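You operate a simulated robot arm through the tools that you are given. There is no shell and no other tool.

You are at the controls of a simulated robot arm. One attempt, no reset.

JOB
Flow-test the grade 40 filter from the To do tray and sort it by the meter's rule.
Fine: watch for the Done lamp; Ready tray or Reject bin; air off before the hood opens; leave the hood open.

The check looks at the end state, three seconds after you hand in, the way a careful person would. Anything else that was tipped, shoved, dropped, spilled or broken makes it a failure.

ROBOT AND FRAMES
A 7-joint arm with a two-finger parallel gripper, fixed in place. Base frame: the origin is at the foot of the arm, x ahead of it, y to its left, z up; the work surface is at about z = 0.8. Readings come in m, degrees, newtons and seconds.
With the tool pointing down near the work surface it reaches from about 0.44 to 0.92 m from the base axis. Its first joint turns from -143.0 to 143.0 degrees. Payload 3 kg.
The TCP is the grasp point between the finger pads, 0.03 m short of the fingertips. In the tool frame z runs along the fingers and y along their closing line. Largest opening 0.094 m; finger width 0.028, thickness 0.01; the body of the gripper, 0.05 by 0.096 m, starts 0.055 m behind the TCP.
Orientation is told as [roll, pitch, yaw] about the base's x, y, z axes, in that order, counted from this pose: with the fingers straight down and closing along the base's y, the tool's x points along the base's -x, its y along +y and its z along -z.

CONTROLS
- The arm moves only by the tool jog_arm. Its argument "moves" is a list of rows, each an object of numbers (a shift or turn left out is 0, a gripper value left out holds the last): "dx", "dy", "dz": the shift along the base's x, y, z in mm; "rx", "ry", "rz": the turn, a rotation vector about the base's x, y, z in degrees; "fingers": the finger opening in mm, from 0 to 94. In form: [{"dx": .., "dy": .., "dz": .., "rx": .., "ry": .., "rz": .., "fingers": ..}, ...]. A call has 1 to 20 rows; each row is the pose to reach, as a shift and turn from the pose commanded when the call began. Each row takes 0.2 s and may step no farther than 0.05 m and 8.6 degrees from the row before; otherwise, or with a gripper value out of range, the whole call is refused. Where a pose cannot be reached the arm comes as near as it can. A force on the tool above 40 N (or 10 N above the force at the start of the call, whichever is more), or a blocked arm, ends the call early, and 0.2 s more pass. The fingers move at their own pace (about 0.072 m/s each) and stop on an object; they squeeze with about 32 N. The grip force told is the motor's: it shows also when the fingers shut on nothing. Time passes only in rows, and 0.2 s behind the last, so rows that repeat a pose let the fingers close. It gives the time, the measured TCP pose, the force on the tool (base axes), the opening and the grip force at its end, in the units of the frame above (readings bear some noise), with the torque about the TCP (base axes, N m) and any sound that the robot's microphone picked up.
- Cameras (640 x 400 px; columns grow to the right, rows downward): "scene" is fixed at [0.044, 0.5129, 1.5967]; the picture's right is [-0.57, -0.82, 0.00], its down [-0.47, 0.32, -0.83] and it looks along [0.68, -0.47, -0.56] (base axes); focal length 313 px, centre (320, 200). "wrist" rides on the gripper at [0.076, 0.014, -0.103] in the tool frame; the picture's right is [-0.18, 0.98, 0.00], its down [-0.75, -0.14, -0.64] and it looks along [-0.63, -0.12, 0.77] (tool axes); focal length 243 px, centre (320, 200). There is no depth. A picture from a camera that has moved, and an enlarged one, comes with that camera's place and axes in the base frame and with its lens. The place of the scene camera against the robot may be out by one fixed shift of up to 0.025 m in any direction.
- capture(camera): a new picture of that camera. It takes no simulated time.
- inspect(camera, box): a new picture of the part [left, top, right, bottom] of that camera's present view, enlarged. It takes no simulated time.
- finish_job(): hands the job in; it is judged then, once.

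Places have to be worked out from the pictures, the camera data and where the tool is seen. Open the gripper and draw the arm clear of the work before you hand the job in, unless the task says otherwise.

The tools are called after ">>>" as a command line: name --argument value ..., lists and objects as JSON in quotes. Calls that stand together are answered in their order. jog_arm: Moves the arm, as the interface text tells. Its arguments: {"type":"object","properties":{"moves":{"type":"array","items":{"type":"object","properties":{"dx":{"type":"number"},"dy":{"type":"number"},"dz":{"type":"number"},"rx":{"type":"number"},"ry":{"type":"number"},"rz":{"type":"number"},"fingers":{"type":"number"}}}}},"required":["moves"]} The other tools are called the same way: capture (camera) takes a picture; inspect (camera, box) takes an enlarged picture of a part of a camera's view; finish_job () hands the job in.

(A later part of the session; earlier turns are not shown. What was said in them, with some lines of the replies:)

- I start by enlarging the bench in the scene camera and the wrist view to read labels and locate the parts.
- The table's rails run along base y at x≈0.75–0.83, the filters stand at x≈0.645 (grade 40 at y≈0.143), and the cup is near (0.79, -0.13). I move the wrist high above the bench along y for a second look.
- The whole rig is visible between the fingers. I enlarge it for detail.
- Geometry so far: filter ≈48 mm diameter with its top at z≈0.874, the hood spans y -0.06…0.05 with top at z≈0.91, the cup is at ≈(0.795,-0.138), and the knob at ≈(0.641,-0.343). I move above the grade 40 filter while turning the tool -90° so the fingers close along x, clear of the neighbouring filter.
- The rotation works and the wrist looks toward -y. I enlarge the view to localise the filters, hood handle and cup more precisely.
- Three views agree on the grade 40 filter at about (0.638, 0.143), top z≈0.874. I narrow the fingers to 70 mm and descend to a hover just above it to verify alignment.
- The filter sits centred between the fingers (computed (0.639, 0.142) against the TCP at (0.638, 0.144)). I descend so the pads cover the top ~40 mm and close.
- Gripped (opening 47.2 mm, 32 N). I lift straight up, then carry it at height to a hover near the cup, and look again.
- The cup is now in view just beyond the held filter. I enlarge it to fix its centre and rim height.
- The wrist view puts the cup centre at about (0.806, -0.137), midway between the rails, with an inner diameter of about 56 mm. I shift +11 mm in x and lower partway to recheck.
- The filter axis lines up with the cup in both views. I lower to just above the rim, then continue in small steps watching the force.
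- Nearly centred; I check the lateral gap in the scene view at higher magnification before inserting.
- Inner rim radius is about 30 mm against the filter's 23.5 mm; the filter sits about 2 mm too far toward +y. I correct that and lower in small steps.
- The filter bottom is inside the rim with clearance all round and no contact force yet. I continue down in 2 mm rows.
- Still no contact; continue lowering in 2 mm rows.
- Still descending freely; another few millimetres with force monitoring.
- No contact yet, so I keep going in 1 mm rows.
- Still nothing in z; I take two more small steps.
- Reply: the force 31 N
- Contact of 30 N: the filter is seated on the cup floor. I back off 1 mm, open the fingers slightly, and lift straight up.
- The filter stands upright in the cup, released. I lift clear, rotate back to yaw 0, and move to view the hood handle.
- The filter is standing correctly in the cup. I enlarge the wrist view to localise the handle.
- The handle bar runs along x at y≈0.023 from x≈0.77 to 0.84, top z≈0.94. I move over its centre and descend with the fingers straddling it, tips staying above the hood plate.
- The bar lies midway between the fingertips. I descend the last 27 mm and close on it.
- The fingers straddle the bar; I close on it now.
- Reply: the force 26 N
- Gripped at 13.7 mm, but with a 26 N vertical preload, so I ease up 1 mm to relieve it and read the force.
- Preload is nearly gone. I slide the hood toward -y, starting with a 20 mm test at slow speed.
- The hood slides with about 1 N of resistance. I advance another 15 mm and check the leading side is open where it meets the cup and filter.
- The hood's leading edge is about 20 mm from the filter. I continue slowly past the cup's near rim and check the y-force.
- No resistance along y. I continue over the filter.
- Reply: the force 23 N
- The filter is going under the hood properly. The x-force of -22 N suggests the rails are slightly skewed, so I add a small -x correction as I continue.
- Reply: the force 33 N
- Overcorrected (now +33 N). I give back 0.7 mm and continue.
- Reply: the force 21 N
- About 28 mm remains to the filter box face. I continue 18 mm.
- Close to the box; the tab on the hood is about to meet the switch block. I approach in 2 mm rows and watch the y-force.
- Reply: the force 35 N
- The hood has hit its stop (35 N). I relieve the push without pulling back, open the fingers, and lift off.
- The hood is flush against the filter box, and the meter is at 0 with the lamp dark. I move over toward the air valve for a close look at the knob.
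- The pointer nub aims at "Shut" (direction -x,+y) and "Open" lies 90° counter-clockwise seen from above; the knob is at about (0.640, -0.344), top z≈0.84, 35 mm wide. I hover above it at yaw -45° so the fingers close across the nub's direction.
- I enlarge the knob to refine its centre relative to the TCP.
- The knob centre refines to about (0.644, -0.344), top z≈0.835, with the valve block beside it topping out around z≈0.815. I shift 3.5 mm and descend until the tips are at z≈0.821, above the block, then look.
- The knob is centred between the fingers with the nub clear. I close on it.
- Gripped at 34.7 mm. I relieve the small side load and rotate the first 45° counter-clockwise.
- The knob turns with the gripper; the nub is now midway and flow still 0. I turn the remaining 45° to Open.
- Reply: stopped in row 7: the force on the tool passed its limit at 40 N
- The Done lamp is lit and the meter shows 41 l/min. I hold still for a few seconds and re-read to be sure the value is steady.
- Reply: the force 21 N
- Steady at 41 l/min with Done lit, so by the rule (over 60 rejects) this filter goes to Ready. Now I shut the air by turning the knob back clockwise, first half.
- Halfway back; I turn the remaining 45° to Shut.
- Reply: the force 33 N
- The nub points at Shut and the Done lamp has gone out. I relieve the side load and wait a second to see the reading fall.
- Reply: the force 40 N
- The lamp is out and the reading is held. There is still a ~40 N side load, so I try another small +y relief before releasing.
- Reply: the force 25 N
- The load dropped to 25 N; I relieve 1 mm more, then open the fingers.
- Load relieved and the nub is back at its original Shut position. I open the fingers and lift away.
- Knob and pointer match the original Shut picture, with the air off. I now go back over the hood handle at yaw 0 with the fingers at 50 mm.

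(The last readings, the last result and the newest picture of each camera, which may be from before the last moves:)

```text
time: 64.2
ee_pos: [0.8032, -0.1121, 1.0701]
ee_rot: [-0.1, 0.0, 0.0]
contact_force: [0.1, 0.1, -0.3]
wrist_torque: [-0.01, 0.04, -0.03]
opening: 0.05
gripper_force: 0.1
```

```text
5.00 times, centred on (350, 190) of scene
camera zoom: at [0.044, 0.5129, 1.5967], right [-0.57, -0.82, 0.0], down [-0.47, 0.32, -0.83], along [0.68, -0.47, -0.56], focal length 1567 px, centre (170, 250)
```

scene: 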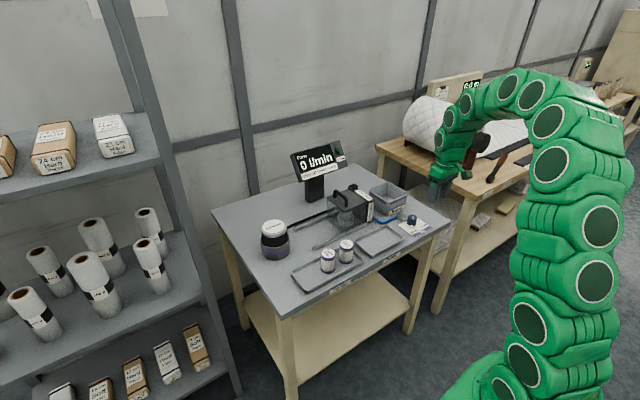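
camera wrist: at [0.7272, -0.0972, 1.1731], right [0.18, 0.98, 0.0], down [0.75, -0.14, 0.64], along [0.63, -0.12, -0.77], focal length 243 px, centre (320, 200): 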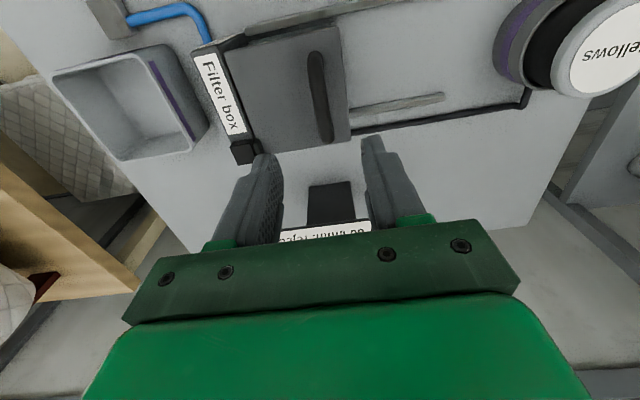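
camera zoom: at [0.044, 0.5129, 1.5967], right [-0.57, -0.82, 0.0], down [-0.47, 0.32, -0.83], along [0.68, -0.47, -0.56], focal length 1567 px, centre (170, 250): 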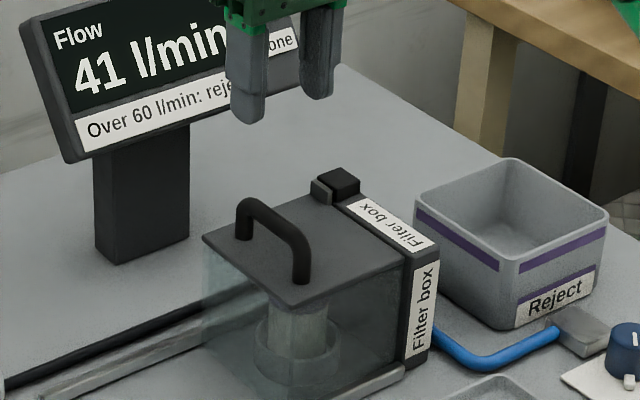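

The pose matches where I lifted off earlier. I descend onto the handle again to z≈0.953.

>>> jog_arm --moves '[{"dz": -45}, {"dz": -80}, {"dz": -100}, {"dz": -112}, {"dz": -117}, {"dz": -117}]'

>>> inspect --camera "wrist" --box '[220, 60, 420, 240]'

>>> inspect --camera "scene" --box '[310, 160, 390, 230]'

```text
time: 65.6
ee_pos: [0.8032, -0.1121, 0.9528]
ee_rot: [-0.1, 0.0, 0.0]
contact_force: [-0.1, 0.8, 0.1]
wrist_torque: [-0.01, -0.02, -0.01]
opening: 0.0497
gripper_force: 0.1
```

```text
2.22 times, centred on (320, 150) of wrist
camera zoom: at [0.7277, -0.0976, 1.0556], right [0.18, 0.98, 0.0], down [0.75, -0.14, 0.64], along [0.63, -0.12, -0.77], focal length 539 px, centre (320, 311)
```

zoom: 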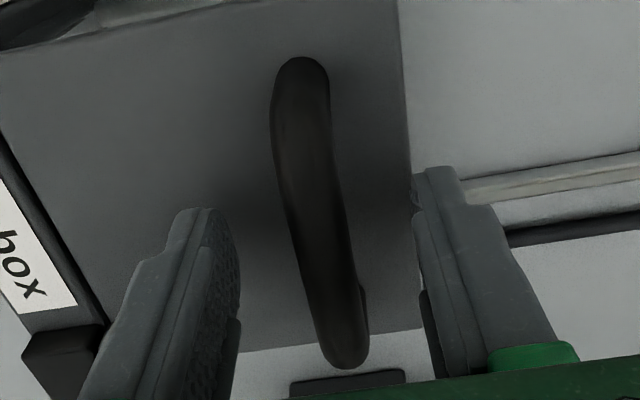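

```text
5.71 times, centred on (350, 195) of scene
camera zoom: at [0.044, 0.5129, 1.5967], right [-0.57, -0.82, 0.0], down [-0.47, 0.32, -0.83], along [0.68, -0.47, -0.56], focal length 1791 px, centre (149, 229)
```

zoom: 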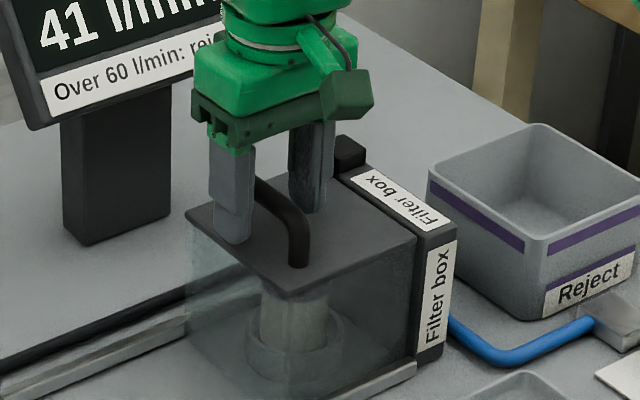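

The bar lies between the fingers again; I close and check the forces.

>>> jog_arm --moves '[{"fingers": 0}, {"fingers": 0}, {"fingers": 0}, {"fingers": 0}]'

```text
time: 66.6
ee_pos: [0.8028, -0.1102, 0.953]
ee_rot: [-0.1, 0.0, 0.0]
contact_force: [-0.9, 19.7, -0.1]
wrist_torque: [0.19, 0.14, -0.06]
opening: 0.0136
gripper_force: 45.2
```

Gripped. I slide the hood open toward +y in steps, with a slight x drift to follow the rails.

>>> jog_arm --moves '[{"dy": 3}, {"dy": 7}, {"dy": 11}, {"dx": 0.1, "dy": 15}, {"dx": 0.1, "dy": 20}, {"dx": 0.1, "dy": 25}, {"dx": 0.1, "dy": 25}]'

>>> inspect --camera "scene" --box '[290, 160, 390, 240]'

```text
time: 68.2
ee_pos: [0.8036, -0.0865, 0.9525]
ee_rot: [-0.1, 0.1, 0.0]
contact_force: [1.6, -0.3, -5.8]
wrist_torque: [0.01, 0.26, 0.04]
opening: 0.0133
gripper_force: 45.4
```

```text
5.00 times, centred on (340, 200) of scene
camera zoom: at [0.044, 0.5129, 1.5967], right [-0.57, -0.82, 0.0], down [-0.47, 0.32, -0.83], along [0.68, -0.47, -0.56], focal length 1567 px, centre (220, 200)
```

zoom: 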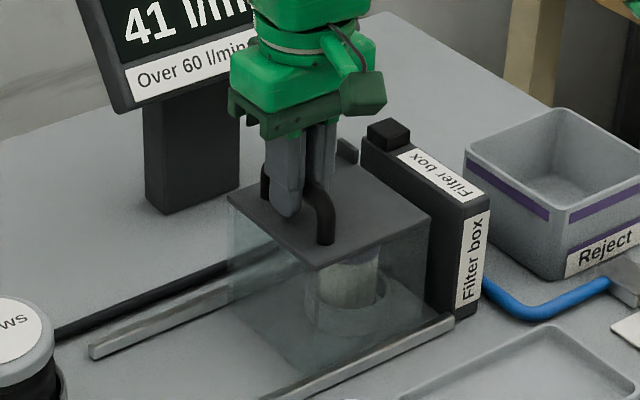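

The hood slides freely with the filter staying in place. I continue opening.

>>> jog_arm --moves '[{"dy": 4}, {"dy": 8}, {"dy": 12}, {"dx": 0.1, "dy": 17}, {"dx": 0.1, "dy": 22}, {"dx": 0.1, "dy": 27}, {"dx": 0.1, "dy": 32}, {"dx": 0.1, "dy": 37}, {"dx": 0.1, "dy": 42}, {"dx": 0.1, "dy": 42}]'

>>> inspect --camera "scene" --box '[290, 160, 390, 240]'

```text
time: 70.4
ee_pos: [0.8035, -0.044, 0.9535]
ee_rot: [-0.1, 0.1, 0.0]
contact_force: [-0.9, 0.0, -6.3]
wrist_torque: [0.01, 0.36, 0.05]
opening: 0.0134
gripper_force: 45.0
```

```text
5.00 times, centred on (340, 200) of scene
camera zoom: at [0.044, 0.5129, 1.5967], right [-0.57, -0.82, 0.0], down [-0.47, 0.32, -0.83], along [0.68, -0.47, -0.56], focal length 1567 px, centre (220, 200)
```

zoom: 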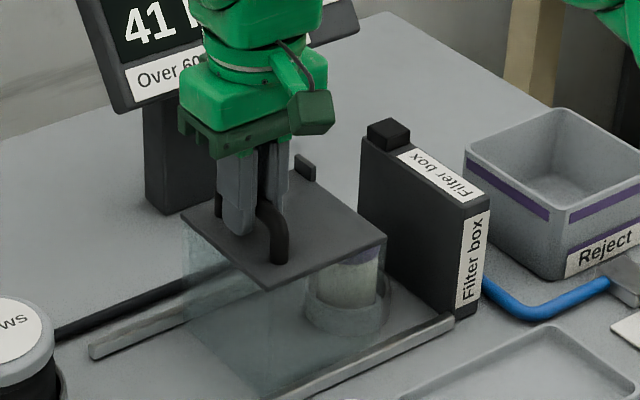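

>>> jog_arm --moves '[{"dy": 4}, {"dy": 9}, {"dy": 14}, {"dx": 0.1, "dy": 19}, {"dx": 0.1, "dy": 24}, {"dx": 0.1, "dy": 29}, {"dx": 0.1, "dy": 34}, {"dx": 0.1, "dy": 39}, {"dx": 0.1, "dy": 44}, {"dx": 0.1, "dy": 49}, {"dx": 0.1, "dy": 49}]'

>>> inspect --camera "scene" --box '[290, 160, 390, 240]'

```text
time: 72.8
ee_pos: [0.8024, 0.0052, 0.9527]
ee_rot: [0.0, 0.2, -0.1]
contact_force: [-2.0, -1.4, -10.5]
wrist_torque: [0.06, -0.04, 0.02]
opening: 0.0133
gripper_force: 44.9
```

```text
5.00 times, centred on (340, 200) of scene
camera zoom: at [0.044, 0.5129, 1.5967], right [-0.57, -0.82, 0.0], down [-0.47, 0.32, -0.83], along [0.68, -0.47, -0.56], focal length 1567 px, centre (220, 200)
```

zoom: 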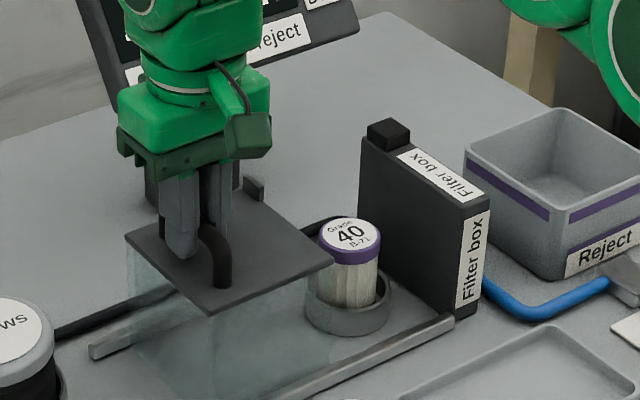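

The filter is uncovered. I slide the last ~16 mm back to the original open position.

>>> jog_arm --moves '[{"dy": 3}, {"dy": 6}, {"dy": 9}, {"dy": 12}, {"dy": 14}, {"dy": 16}, {"dy": 16}]'

>>> inspect --camera "scene" --box '[290, 160, 390, 240]'

```text
time: 74.4
ee_pos: [0.803, 0.0205, 0.9521]
ee_rot: [-0.1, 0.2, 0.1]
contact_force: [-6.5, 0.9, -8.3]
wrist_torque: [0.0, 0.09, -0.04]
opening: 0.0132
gripper_force: 44.9
```

```text
5.00 times, centred on (340, 200) of scene
camera zoom: at [0.044, 0.5129, 1.5967], right [-0.57, -0.82, 0.0], down [-0.47, 0.32, -0.83], along [0.68, -0.47, -0.56], focal length 1567 px, centre (220, 200)
```

zoom: 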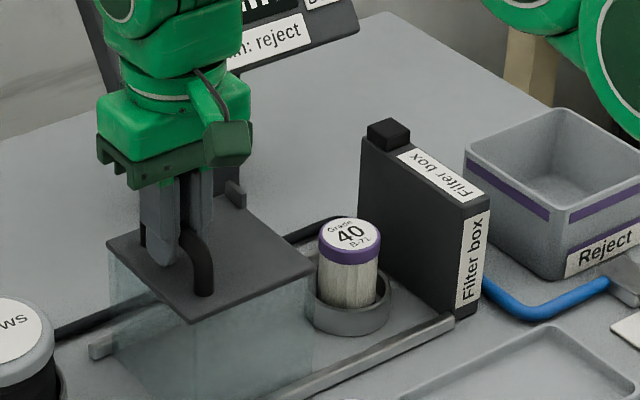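

The hood is essentially at its original position; I nudge 1.5 mm further to match, release, and lift.

>>> jog_arm --moves '[{"dy": 1}, {"dy": 1.5}, {"dy": 1.5}, {"dy": 1.5, "fingers": 50}, {"dy": 1.5, "fingers": 50}, {"dy": 1.5, "fingers": 50}, {"dy": 1.5, "dz": 20}, {"dy": 1.5, "dz": 55}, {"dy": 1.5, "dz": 100}, {"dy": 1.5, "dz": 120}, {"dy": 1.5, "dz": 120}]'

>>> inspect --camera "scene" --box '[290, 170, 390, 250]'

>>> inspect --camera "scene" --box '[330, 200, 430, 270]'

```text
time: 76.8
ee_pos: [0.8041, 0.0221, 1.0734]
ee_rot: [0.0, -0.1, 0.0]
contact_force: [0.6, 0.3, 0.4]
wrist_torque: [0.0, -0.01, 0.0]
opening: 0.0499
gripper_force: 0.0
```

```text
5.00 times, centred on (340, 210) of scene
camera zoom: at [0.044, 0.5129, 1.5967], right [-0.57, -0.82, 0.0], down [-0.47, 0.32, -0.83], along [0.68, -0.47, -0.56], focal length 1567 px, centre (220, 150)
```

zoom: 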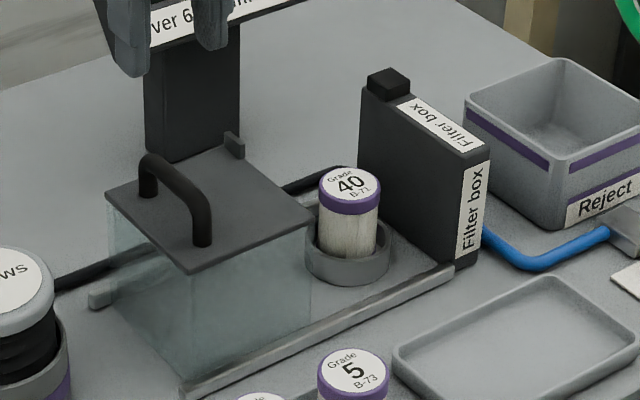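

```text
5.71 times, centred on (380, 235) of scene
camera zoom: at [0.044, 0.5129, 1.5967], right [-0.57, -0.82, 0.0], down [-0.47, 0.32, -0.83], along [0.68, -0.47, -0.56], focal length 1791 px, centre (-23, 0)
```

zoom: 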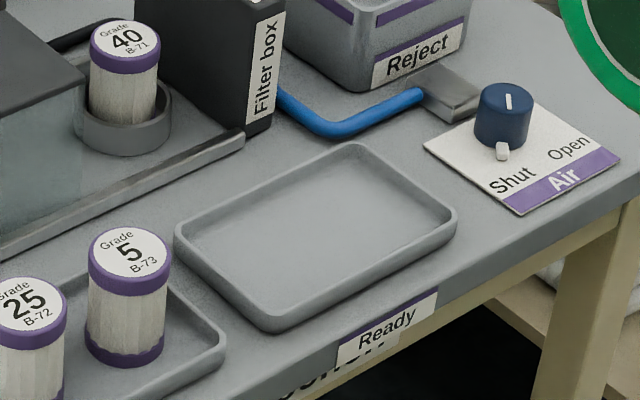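

The hood is open as originally. I rotate to yaw -90° and return over the cup to retrieve the filter.

>>> jog_arm --moves '[{"dx": 0, "dy": -13, "rz": -7.5, "fingers": 68}, {"dx": 0, "dy": -26, "rz": -15}, {"dx": 0, "dy": -40, "rz": -22.5}, {"dx": 0, "dy": -53, "rz": -30}, {"dx": 1, "dy": -66, "rz": -37.5}, {"dx": 1, "dy": -80, "rz": -45}, {"dx": 1, "dy": -93, "rz": -52.5}, {"dx": 2, "dy": -106, "rz": -60}, {"dx": 2, "dy": -120, "rz": -67.5}, {"dx": 2, "dy": -133, "rz": -75}, {"dx": 2, "dy": -147, "rz": -82.5}, {"dx": 2, "dy": -160.5, "rz": -90}, {"dx": 2, "dy": -160.5, "rz": -90}]'

>>> capture --camera "wrist"

```text
time: 79.6
ee_pos: [0.8057, -0.1405, 1.0722]
ee_rot: [-0.1, 0.0, -90.2]
contact_force: [0.5, 0.6, 0.4]
wrist_torque: [0.0, 0.01, 0.03]
opening: 0.0681
gripper_force: 0.0
```

```text
taken
camera wrist: at [0.8207, -0.0634, 1.176], right [0.98, -0.19, 0.0], down [-0.14, -0.75, 0.64], along [-0.12, -0.63, -0.77], focal length 243 px, centre (320, 200)
```

wrist: 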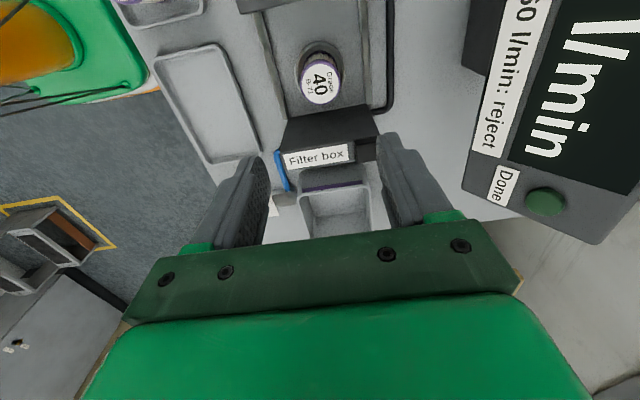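

The filter top computes to about (0.8066, -0.139), right under the TCP. I descend to a hover and verify.

>>> jog_arm --moves '[{"dz": -40}, {"dz": -80}, {"dz": -120}, {"dz": -145}, {"dz": -150}, {"dz": -150}]'

>>> inspect --camera "wrist" --box '[220, 60, 420, 240]'

>>> inspect --camera "scene" --box '[310, 170, 390, 240]'

```text
time: 81.0
ee_pos: [0.8052, -0.138, 0.9234]
ee_rot: [-0.1, -0.1, -89.9]
contact_force: [-0.2, -0.3, -0.1]
wrist_torque: [0.02, 0.0, -0.05]
opening: 0.0682
gripper_force: 0.0
```

```text
2.22 times, centred on (320, 150) of wrist
camera zoom: at [0.8207, -0.0626, 1.0254], right [0.98, -0.18, 0.0], down [-0.14, -0.75, 0.64], along [-0.12, -0.63, -0.77], focal length 539 px, centre (320, 311)
```

zoom: 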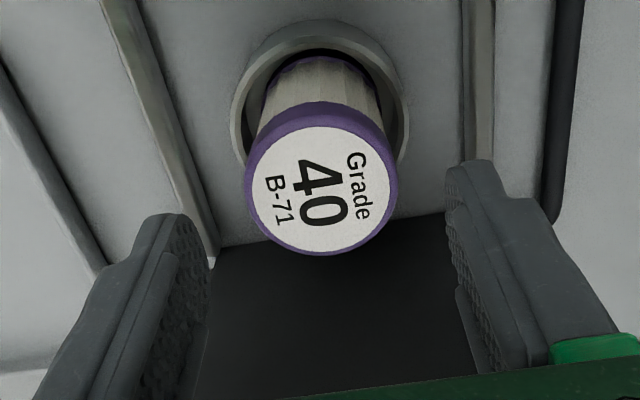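

```text
5.71 times, centred on (350, 205) of scene
camera zoom: at [0.044, 0.5129, 1.5967], right [-0.57, -0.82, 0.0], down [-0.47, 0.32, -0.83], along [0.68, -0.47, -0.56], focal length 1791 px, centre (149, 171)
```

zoom: 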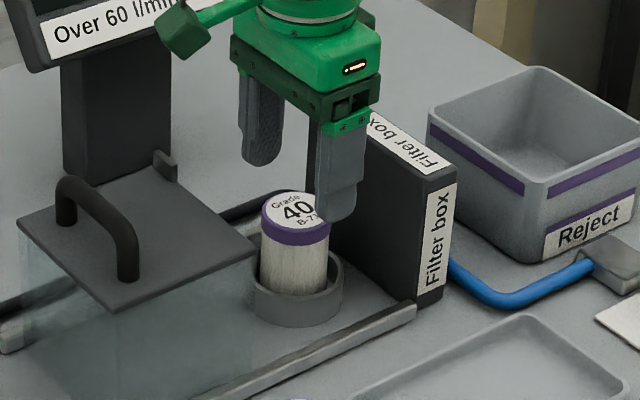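

Well aligned. I descend to z≈0.869 and close on the filter.

>>> jog_arm --moves '[{"dx": 1, "dz": -20}, {"dx": 1, "dz": -40}, {"dx": 1, "dz": -50}, {"dx": 1, "dz": -54}, {"dx": 1, "dz": -54}, {"dx": 1, "dz": -54, "fingers": 30}, {"dx": 1, "dz": -54, "fingers": 30}, {"dx": 1, "dz": -54, "fingers": 30}, {"dx": 1, "dz": -54, "fingers": 30}]'

>>> inspect --camera "wrist" --box '[220, 60, 420, 240]'

```text
time: 83.0
ee_pos: [0.8059, -0.1381, 0.8687]
ee_rot: [-0.1, 0.0, -90.0]
contact_force: [0.9, -0.2, -0.7]
wrist_torque: [0.01, 0.0, 0.01]
opening: 0.0467
gripper_force: 32.2
```

```text
2.22 times, centred on (320, 150) of wrist
camera zoom: at [0.8218, -0.0628, 0.9715], right [0.98, -0.18, 0.0], down [-0.14, -0.75, 0.64], along [-0.12, -0.63, -0.77], focal length 539 px, centre (320, 311)
```

zoom: 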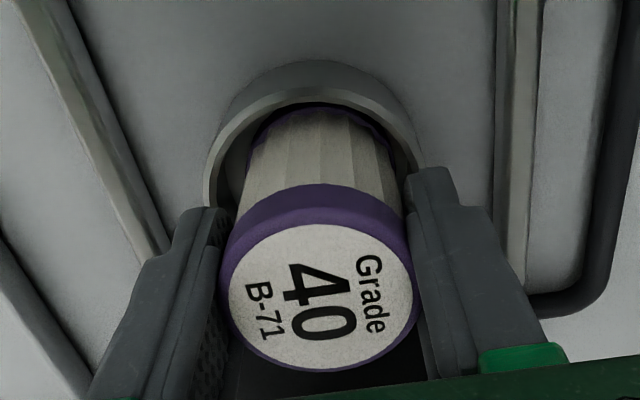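

Gripped. I lift straight up and carry it to above the Ready tray centre, about (0.641, -0.168).

>>> jog_arm --moves '[{"dz": 15}, {"dz": 45}, {"dz": 90}, {"dz": 130}, {"dz": 150}, {"dx": -35, "dy": -6, "dz": 150}, {"dx": -75, "dy": -13, "dz": 150}, {"dx": -115, "dy": -20, "dz": 150}, {"dx": -150, "dy": -27, "dz": 150}, {"dx": -165, "dy": -30, "dz": 150}, {"dx": -165, "dy": -30, "dz": 150}]'

>>> capture --camera "wrist"

>>> inspect --camera "scene" --box '[310, 150, 440, 270]'

```text
time: 85.4
ee_pos: [0.6416, -0.1698, 1.0186]
ee_rot: [-0.2, 0.1, -90.0]
contact_force: [0.0, 0.9, -0.8]
wrist_torque: [0.0, 0.01, -0.04]
opening: 0.047
gripper_force: 31.5
```

```text
taken
camera wrist: at [0.6568, -0.0939, 1.1218], right [0.98, -0.18, 0.0], down [-0.14, -0.75, 0.64], along [-0.12, -0.63, -0.77], focal length 243 px, centre (320, 200)
```

wrist: 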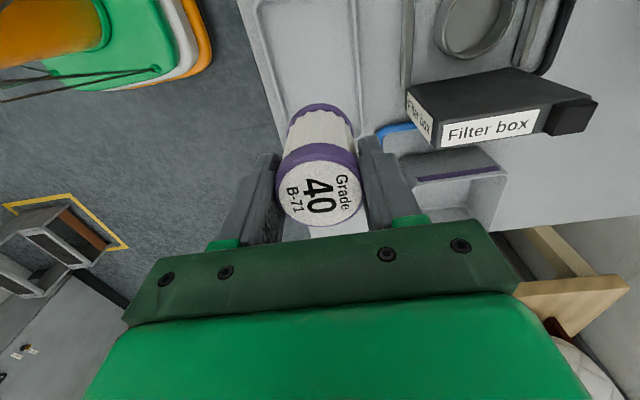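

```text
3.33 times, centred on (375, 210) of scene
camera zoom: at [0.044, 0.5129, 1.5967], right [-0.57, -0.82, 0.0], down [-0.47, 0.32, -0.83], along [0.68, -0.47, -0.56], focal length 1044 px, centre (137, 167)
```

zoom: 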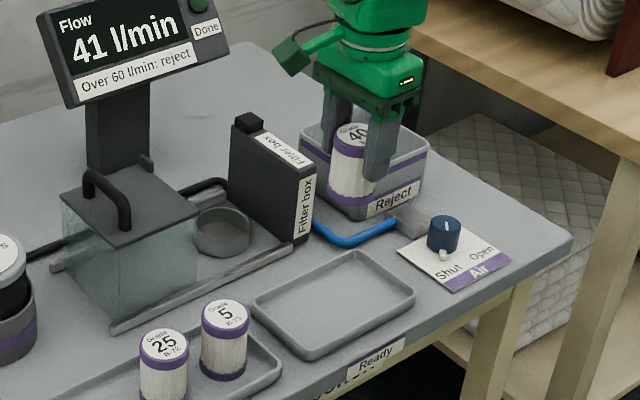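

The tray is under the filter (rims at x≈0.588–0.689). I lower to about 10 mm above the floor, then approach gently.

>>> jog_arm --moves '[{"dx": -1.5, "dz": -40}, {"dx": -1.5, "dz": -80}, {"dx": -1.5, "dz": -115}, {"dx": -1.5, "dz": -130}, {"dx": -1.5, "dz": -138}, {"dx": -1.5, "dz": -138}]'

>>> inspect --camera "scene" --box '[340, 190, 430, 260]'

>>> capture --camera "wrist"

```text
time: 86.8
ee_pos: [0.6409, -0.1686, 0.8805]
ee_rot: [-0.1, 0.0, -90.0]
contact_force: [-0.4, -0.5, -1.6]
wrist_torque: [0.0, -0.01, 0.03]
opening: 0.0472
gripper_force: 31.9
```

```text
5.71 times, centred on (385, 225) of scene
camera zoom: at [0.044, 0.5129, 1.5967], right [-0.57, -0.82, 0.0], down [-0.47, 0.32, -0.83], along [0.68, -0.47, -0.56], focal length 1791 px, centre (-51, 57)
```

zoom: 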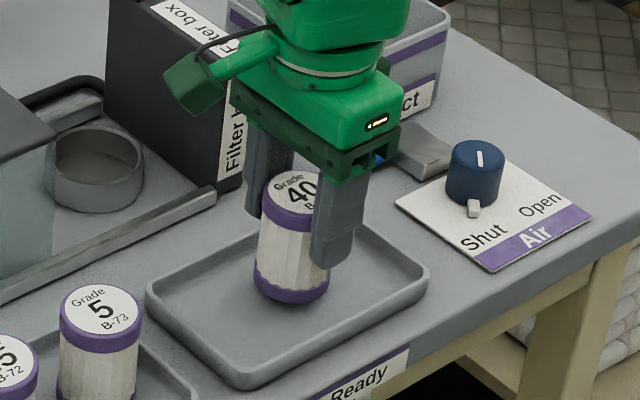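

```text
taken
camera wrist: at [0.6551, -0.0931, 0.9841], right [0.98, -0.18, 0.0], down [-0.14, -0.75, 0.64], along [-0.12, -0.63, -0.77], focal length 243 px, centre (320, 200)
```

wrist: 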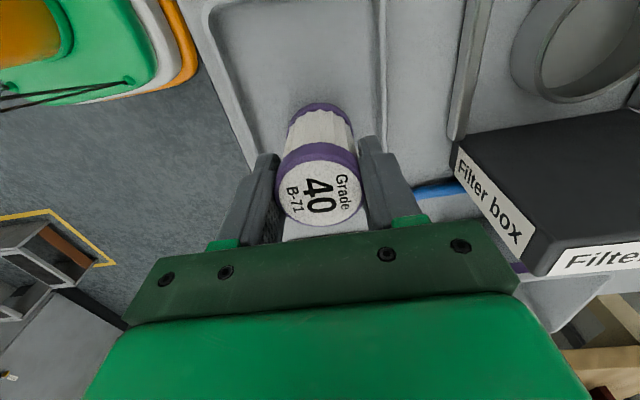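

The filter hangs over the tray centre, about 10 mm up. I lower in small steps to contact.

>>> jog_arm --moves '[{"dz": -3}, {"dz": -6}, {"dz": -8}, {"dz": -8}]'

>>> jog_arm --moves '[{"dz": -1}, {"dz": -2}, {"dz": -2}]'

```text
time: 87.8
ee_pos: [0.6403, -0.1693, 0.8735]
ee_rot: [-0.1, 0.1, -90.0]
contact_force: [-0.3, -0.1, -1.0]
wrist_torque: [-0.03, 0.0, 0.03]
opening: 0.0467
gripper_force: 31.5
```

```text
time: 88.6
ee_pos: [0.6414, -0.1699, 0.8718]
ee_rot: [-0.2, 0.0, -90.0]
contact_force: [-0.5, 0.6, -0.9]
wrist_torque: [0.0, -0.02, -0.01]
opening: 0.0471
gripper_force: 32.1
```

No contact yet; I continue by 1 mm steps.

>>> jog_arm --moves '[{"dz": -0.7}, {"dz": -1.4}, {"dz": -1.4}]'

>>> jog_arm --moves '[{"dz": -0.7}, {"dz": -1.4}, {"dz": -1.4}]'

>>> inspect --camera "scene" --box '[360, 200, 410, 240]'

```text
time: 89.4
ee_pos: [0.6406, -0.1689, 0.8693]
ee_rot: [-0.1, -0.1, -89.9]
contact_force: [0.4, 0.5, -1.8]
wrist_torque: [0.0, -0.02, -0.01]
opening: 0.0471
gripper_force: 32.0
```

```text
time: 90.2
ee_pos: [0.6397, -0.17, 0.8683]
ee_rot: [-0.1, 0.0, -89.9]
contact_force: [-0.3, -0.3, -0.8]
wrist_torque: [0.0, -0.02, 0.02]
opening: 0.0471
gripper_force: 31.6
```

```text
10.00 times, centred on (385, 220) of scene
camera zoom: at [0.044, 0.5129, 1.5967], right [-0.57, -0.82, 0.0], down [-0.47, 0.32, -0.83], along [0.68, -0.47, -0.56], focal length 3134 px, centre (-330, 0)
```

zoom: 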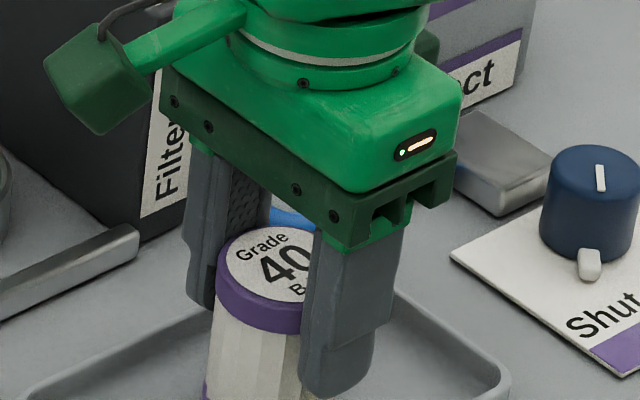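

Still free; I continue in 1 mm steps until I feel the tray floor.

>>> jog_arm --moves '[{"dz": -0.5}, {"dz": -1.0}, {"dz": -1.0}]'

>>> inspect --camera "scene" --box '[360, 215, 410, 250]'

```text
time: 91.0
ee_pos: [0.6403, -0.1695, 0.8677]
ee_rot: [0.1, 0.0, -89.9]
contact_force: [-3.7, -2.2, 23.3]
wrist_torque: [0.13, 0.23, 0.03]
opening: 0.047
gripper_force: 31.8
```

```text
11.43 times, centred on (385, 232) of scene
camera zoom: at [0.044, 0.5129, 1.5967], right [-0.57, -0.82, 0.0], down [-0.47, 0.32, -0.83], along [0.68, -0.47, -0.56], focal length 3581 px, centre (-423, -171)
```

zoom: 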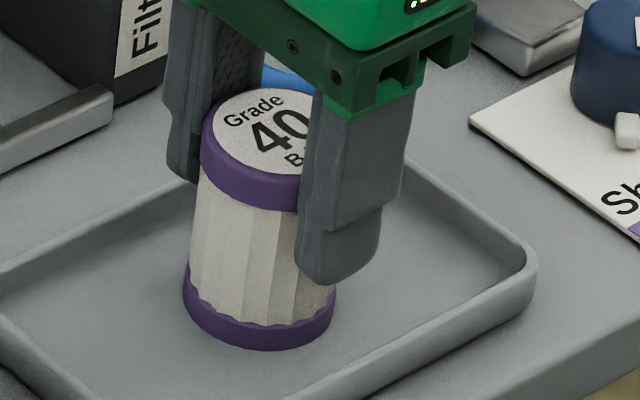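

Contact of 23 N: the filter rests on the tray floor. I ease up 0.6 mm, open the fingers, and check before lifting.

>>> jog_arm --moves '[{"dz": 0.6}, {"dz": 0.6}, {"dz": 0.6, "fingers": 66}, {"dz": 0.6, "fingers": 66}, {"dz": 0.6, "fingers": 66}]'

>>> inspect --camera "scene" --box '[360, 215, 410, 250]'

>>> inspect --camera "wrist" --box '[220, 60, 420, 240]'

```text
time: 92.2
ee_pos: [0.6394, -0.1683, 0.8677]
ee_rot: [-0.1, -0.1, -90.0]
contact_force: [-0.3, -0.8, -0.5]
wrist_torque: [-0.02, -0.02, 0.01]
opening: 0.0658
gripper_force: 0.0
```

```text
11.43 times, centred on (385, 232) of scene
camera zoom: at [0.044, 0.5129, 1.5967], right [-0.57, -0.82, 0.0], down [-0.47, 0.32, -0.83], along [0.68, -0.47, -0.56], focal length 3581 px, centre (-423, -171)
```

zoom: 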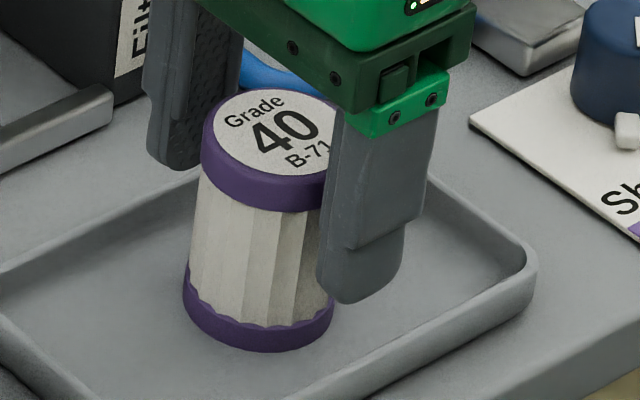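

```text
2.22 times, centred on (320, 150) of wrist
camera zoom: at [0.6551, -0.0934, 0.9704], right [0.98, -0.18, 0.0], down [-0.14, -0.75, 0.64], along [-0.12, -0.63, -0.77], focal length 539 px, centre (320, 311)
```

zoom: 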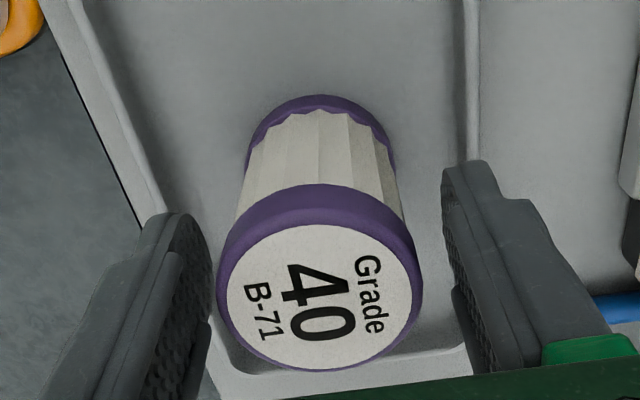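

Released and standing upright in the Ready tray. I lift straight up and draw the arm back clear of the bench.

>>> jog_arm --moves '[{"dz": 15}, {"dz": 45}, {"dz": 90}, {"dz": 135}, {"dz": 180}, {"dz": 225}, {"dz": 270}, {"dx": -25, "dy": -35, "dz": 270, "fingers": 90}, {"dx": -50, "dy": -70, "dz": 270}, {"dx": -70, "dy": -110, "dz": 270}, {"dx": -70, "dy": -130, "dz": 270}, {"dx": -70, "dy": -130, "dz": 270}]'

>>> capture --camera "scene"

>>> inspect --camera "scene" --box '[250, 130, 450, 300]'

>>> inspect --camera "scene" --box '[350, 190, 440, 260]'

```text
time: 94.8
ee_pos: [0.5696, -0.2997, 1.1372]
ee_rot: [-0.2, 0.0, -90.0]
contact_force: [0.4, 0.6, -0.4]
wrist_torque: [-0.01, -0.03, -0.02]
opening: 0.0901
gripper_force: 0.0
```

```text
taken
```

scene: 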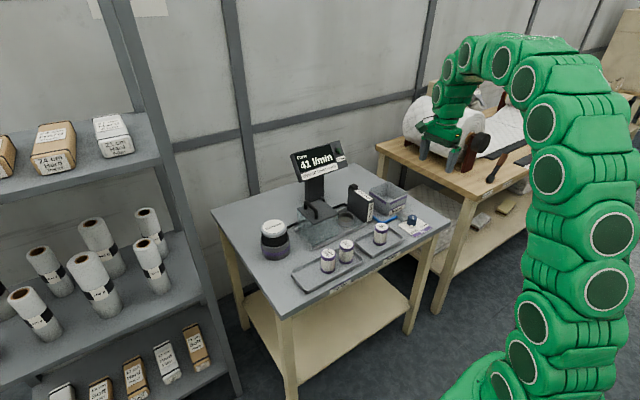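

```text
2.35 times, centred on (350, 215) of scene
camera zoom: at [0.044, 0.5129, 1.5967], right [-0.57, -0.82, 0.0], down [-0.47, 0.32, -0.83], along [0.68, -0.47, -0.56], focal length 737 px, centre (249, 165)
```

zoom: 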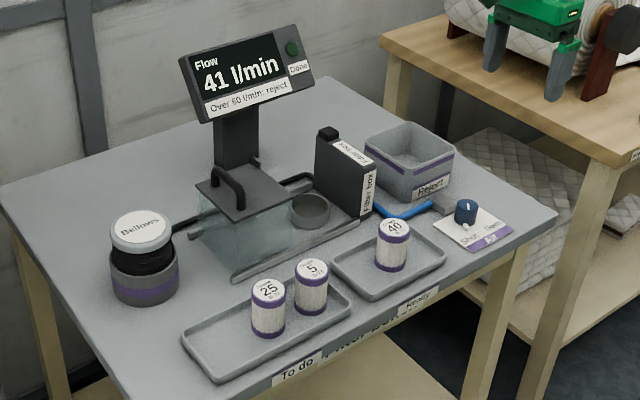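

```text
5.71 times, centred on (395, 225) of scene
camera zoom: at [0.044, 0.5129, 1.5967], right [-0.57, -0.82, 0.0], down [-0.47, 0.32, -0.83], along [0.68, -0.47, -0.56], focal length 1791 px, centre (-109, 57)
```

zoom: 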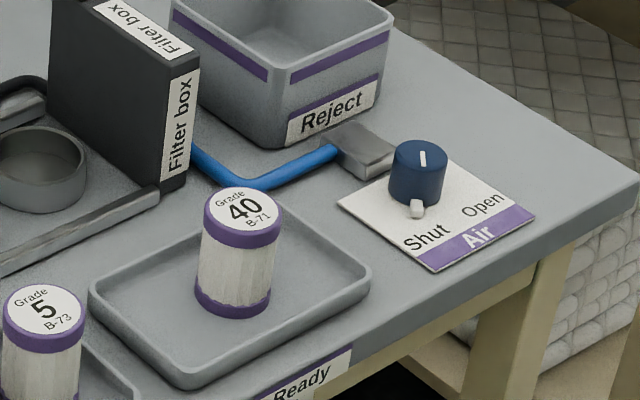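

Grade 40 stands in the Ready tray after reading 41 l/min with Done lit. The air knob points to Shut, the hood is open, the other items haven't moved, and the arm is clear with its fingers open, so I hand in the job.

>>> finish_job

```text
The job is handed in.
```

I tested the grade 40 filter and put it in the Ready tray. It read a steady 41 l/min with the Done lamp lit, and the meter's rule only rejects over 60.

I turned the air back to Shut before opening the hood, and left the hood open where it started. The meter still showed 41 at hand-in although the air was shut and the lamp was out, so I took that as a held reading.

The grade 25 and grade 5 filters are still in the To do tray, and nothing else on the bench looked moved in the last picture. The gripper is open and the arm is clear of the bench.
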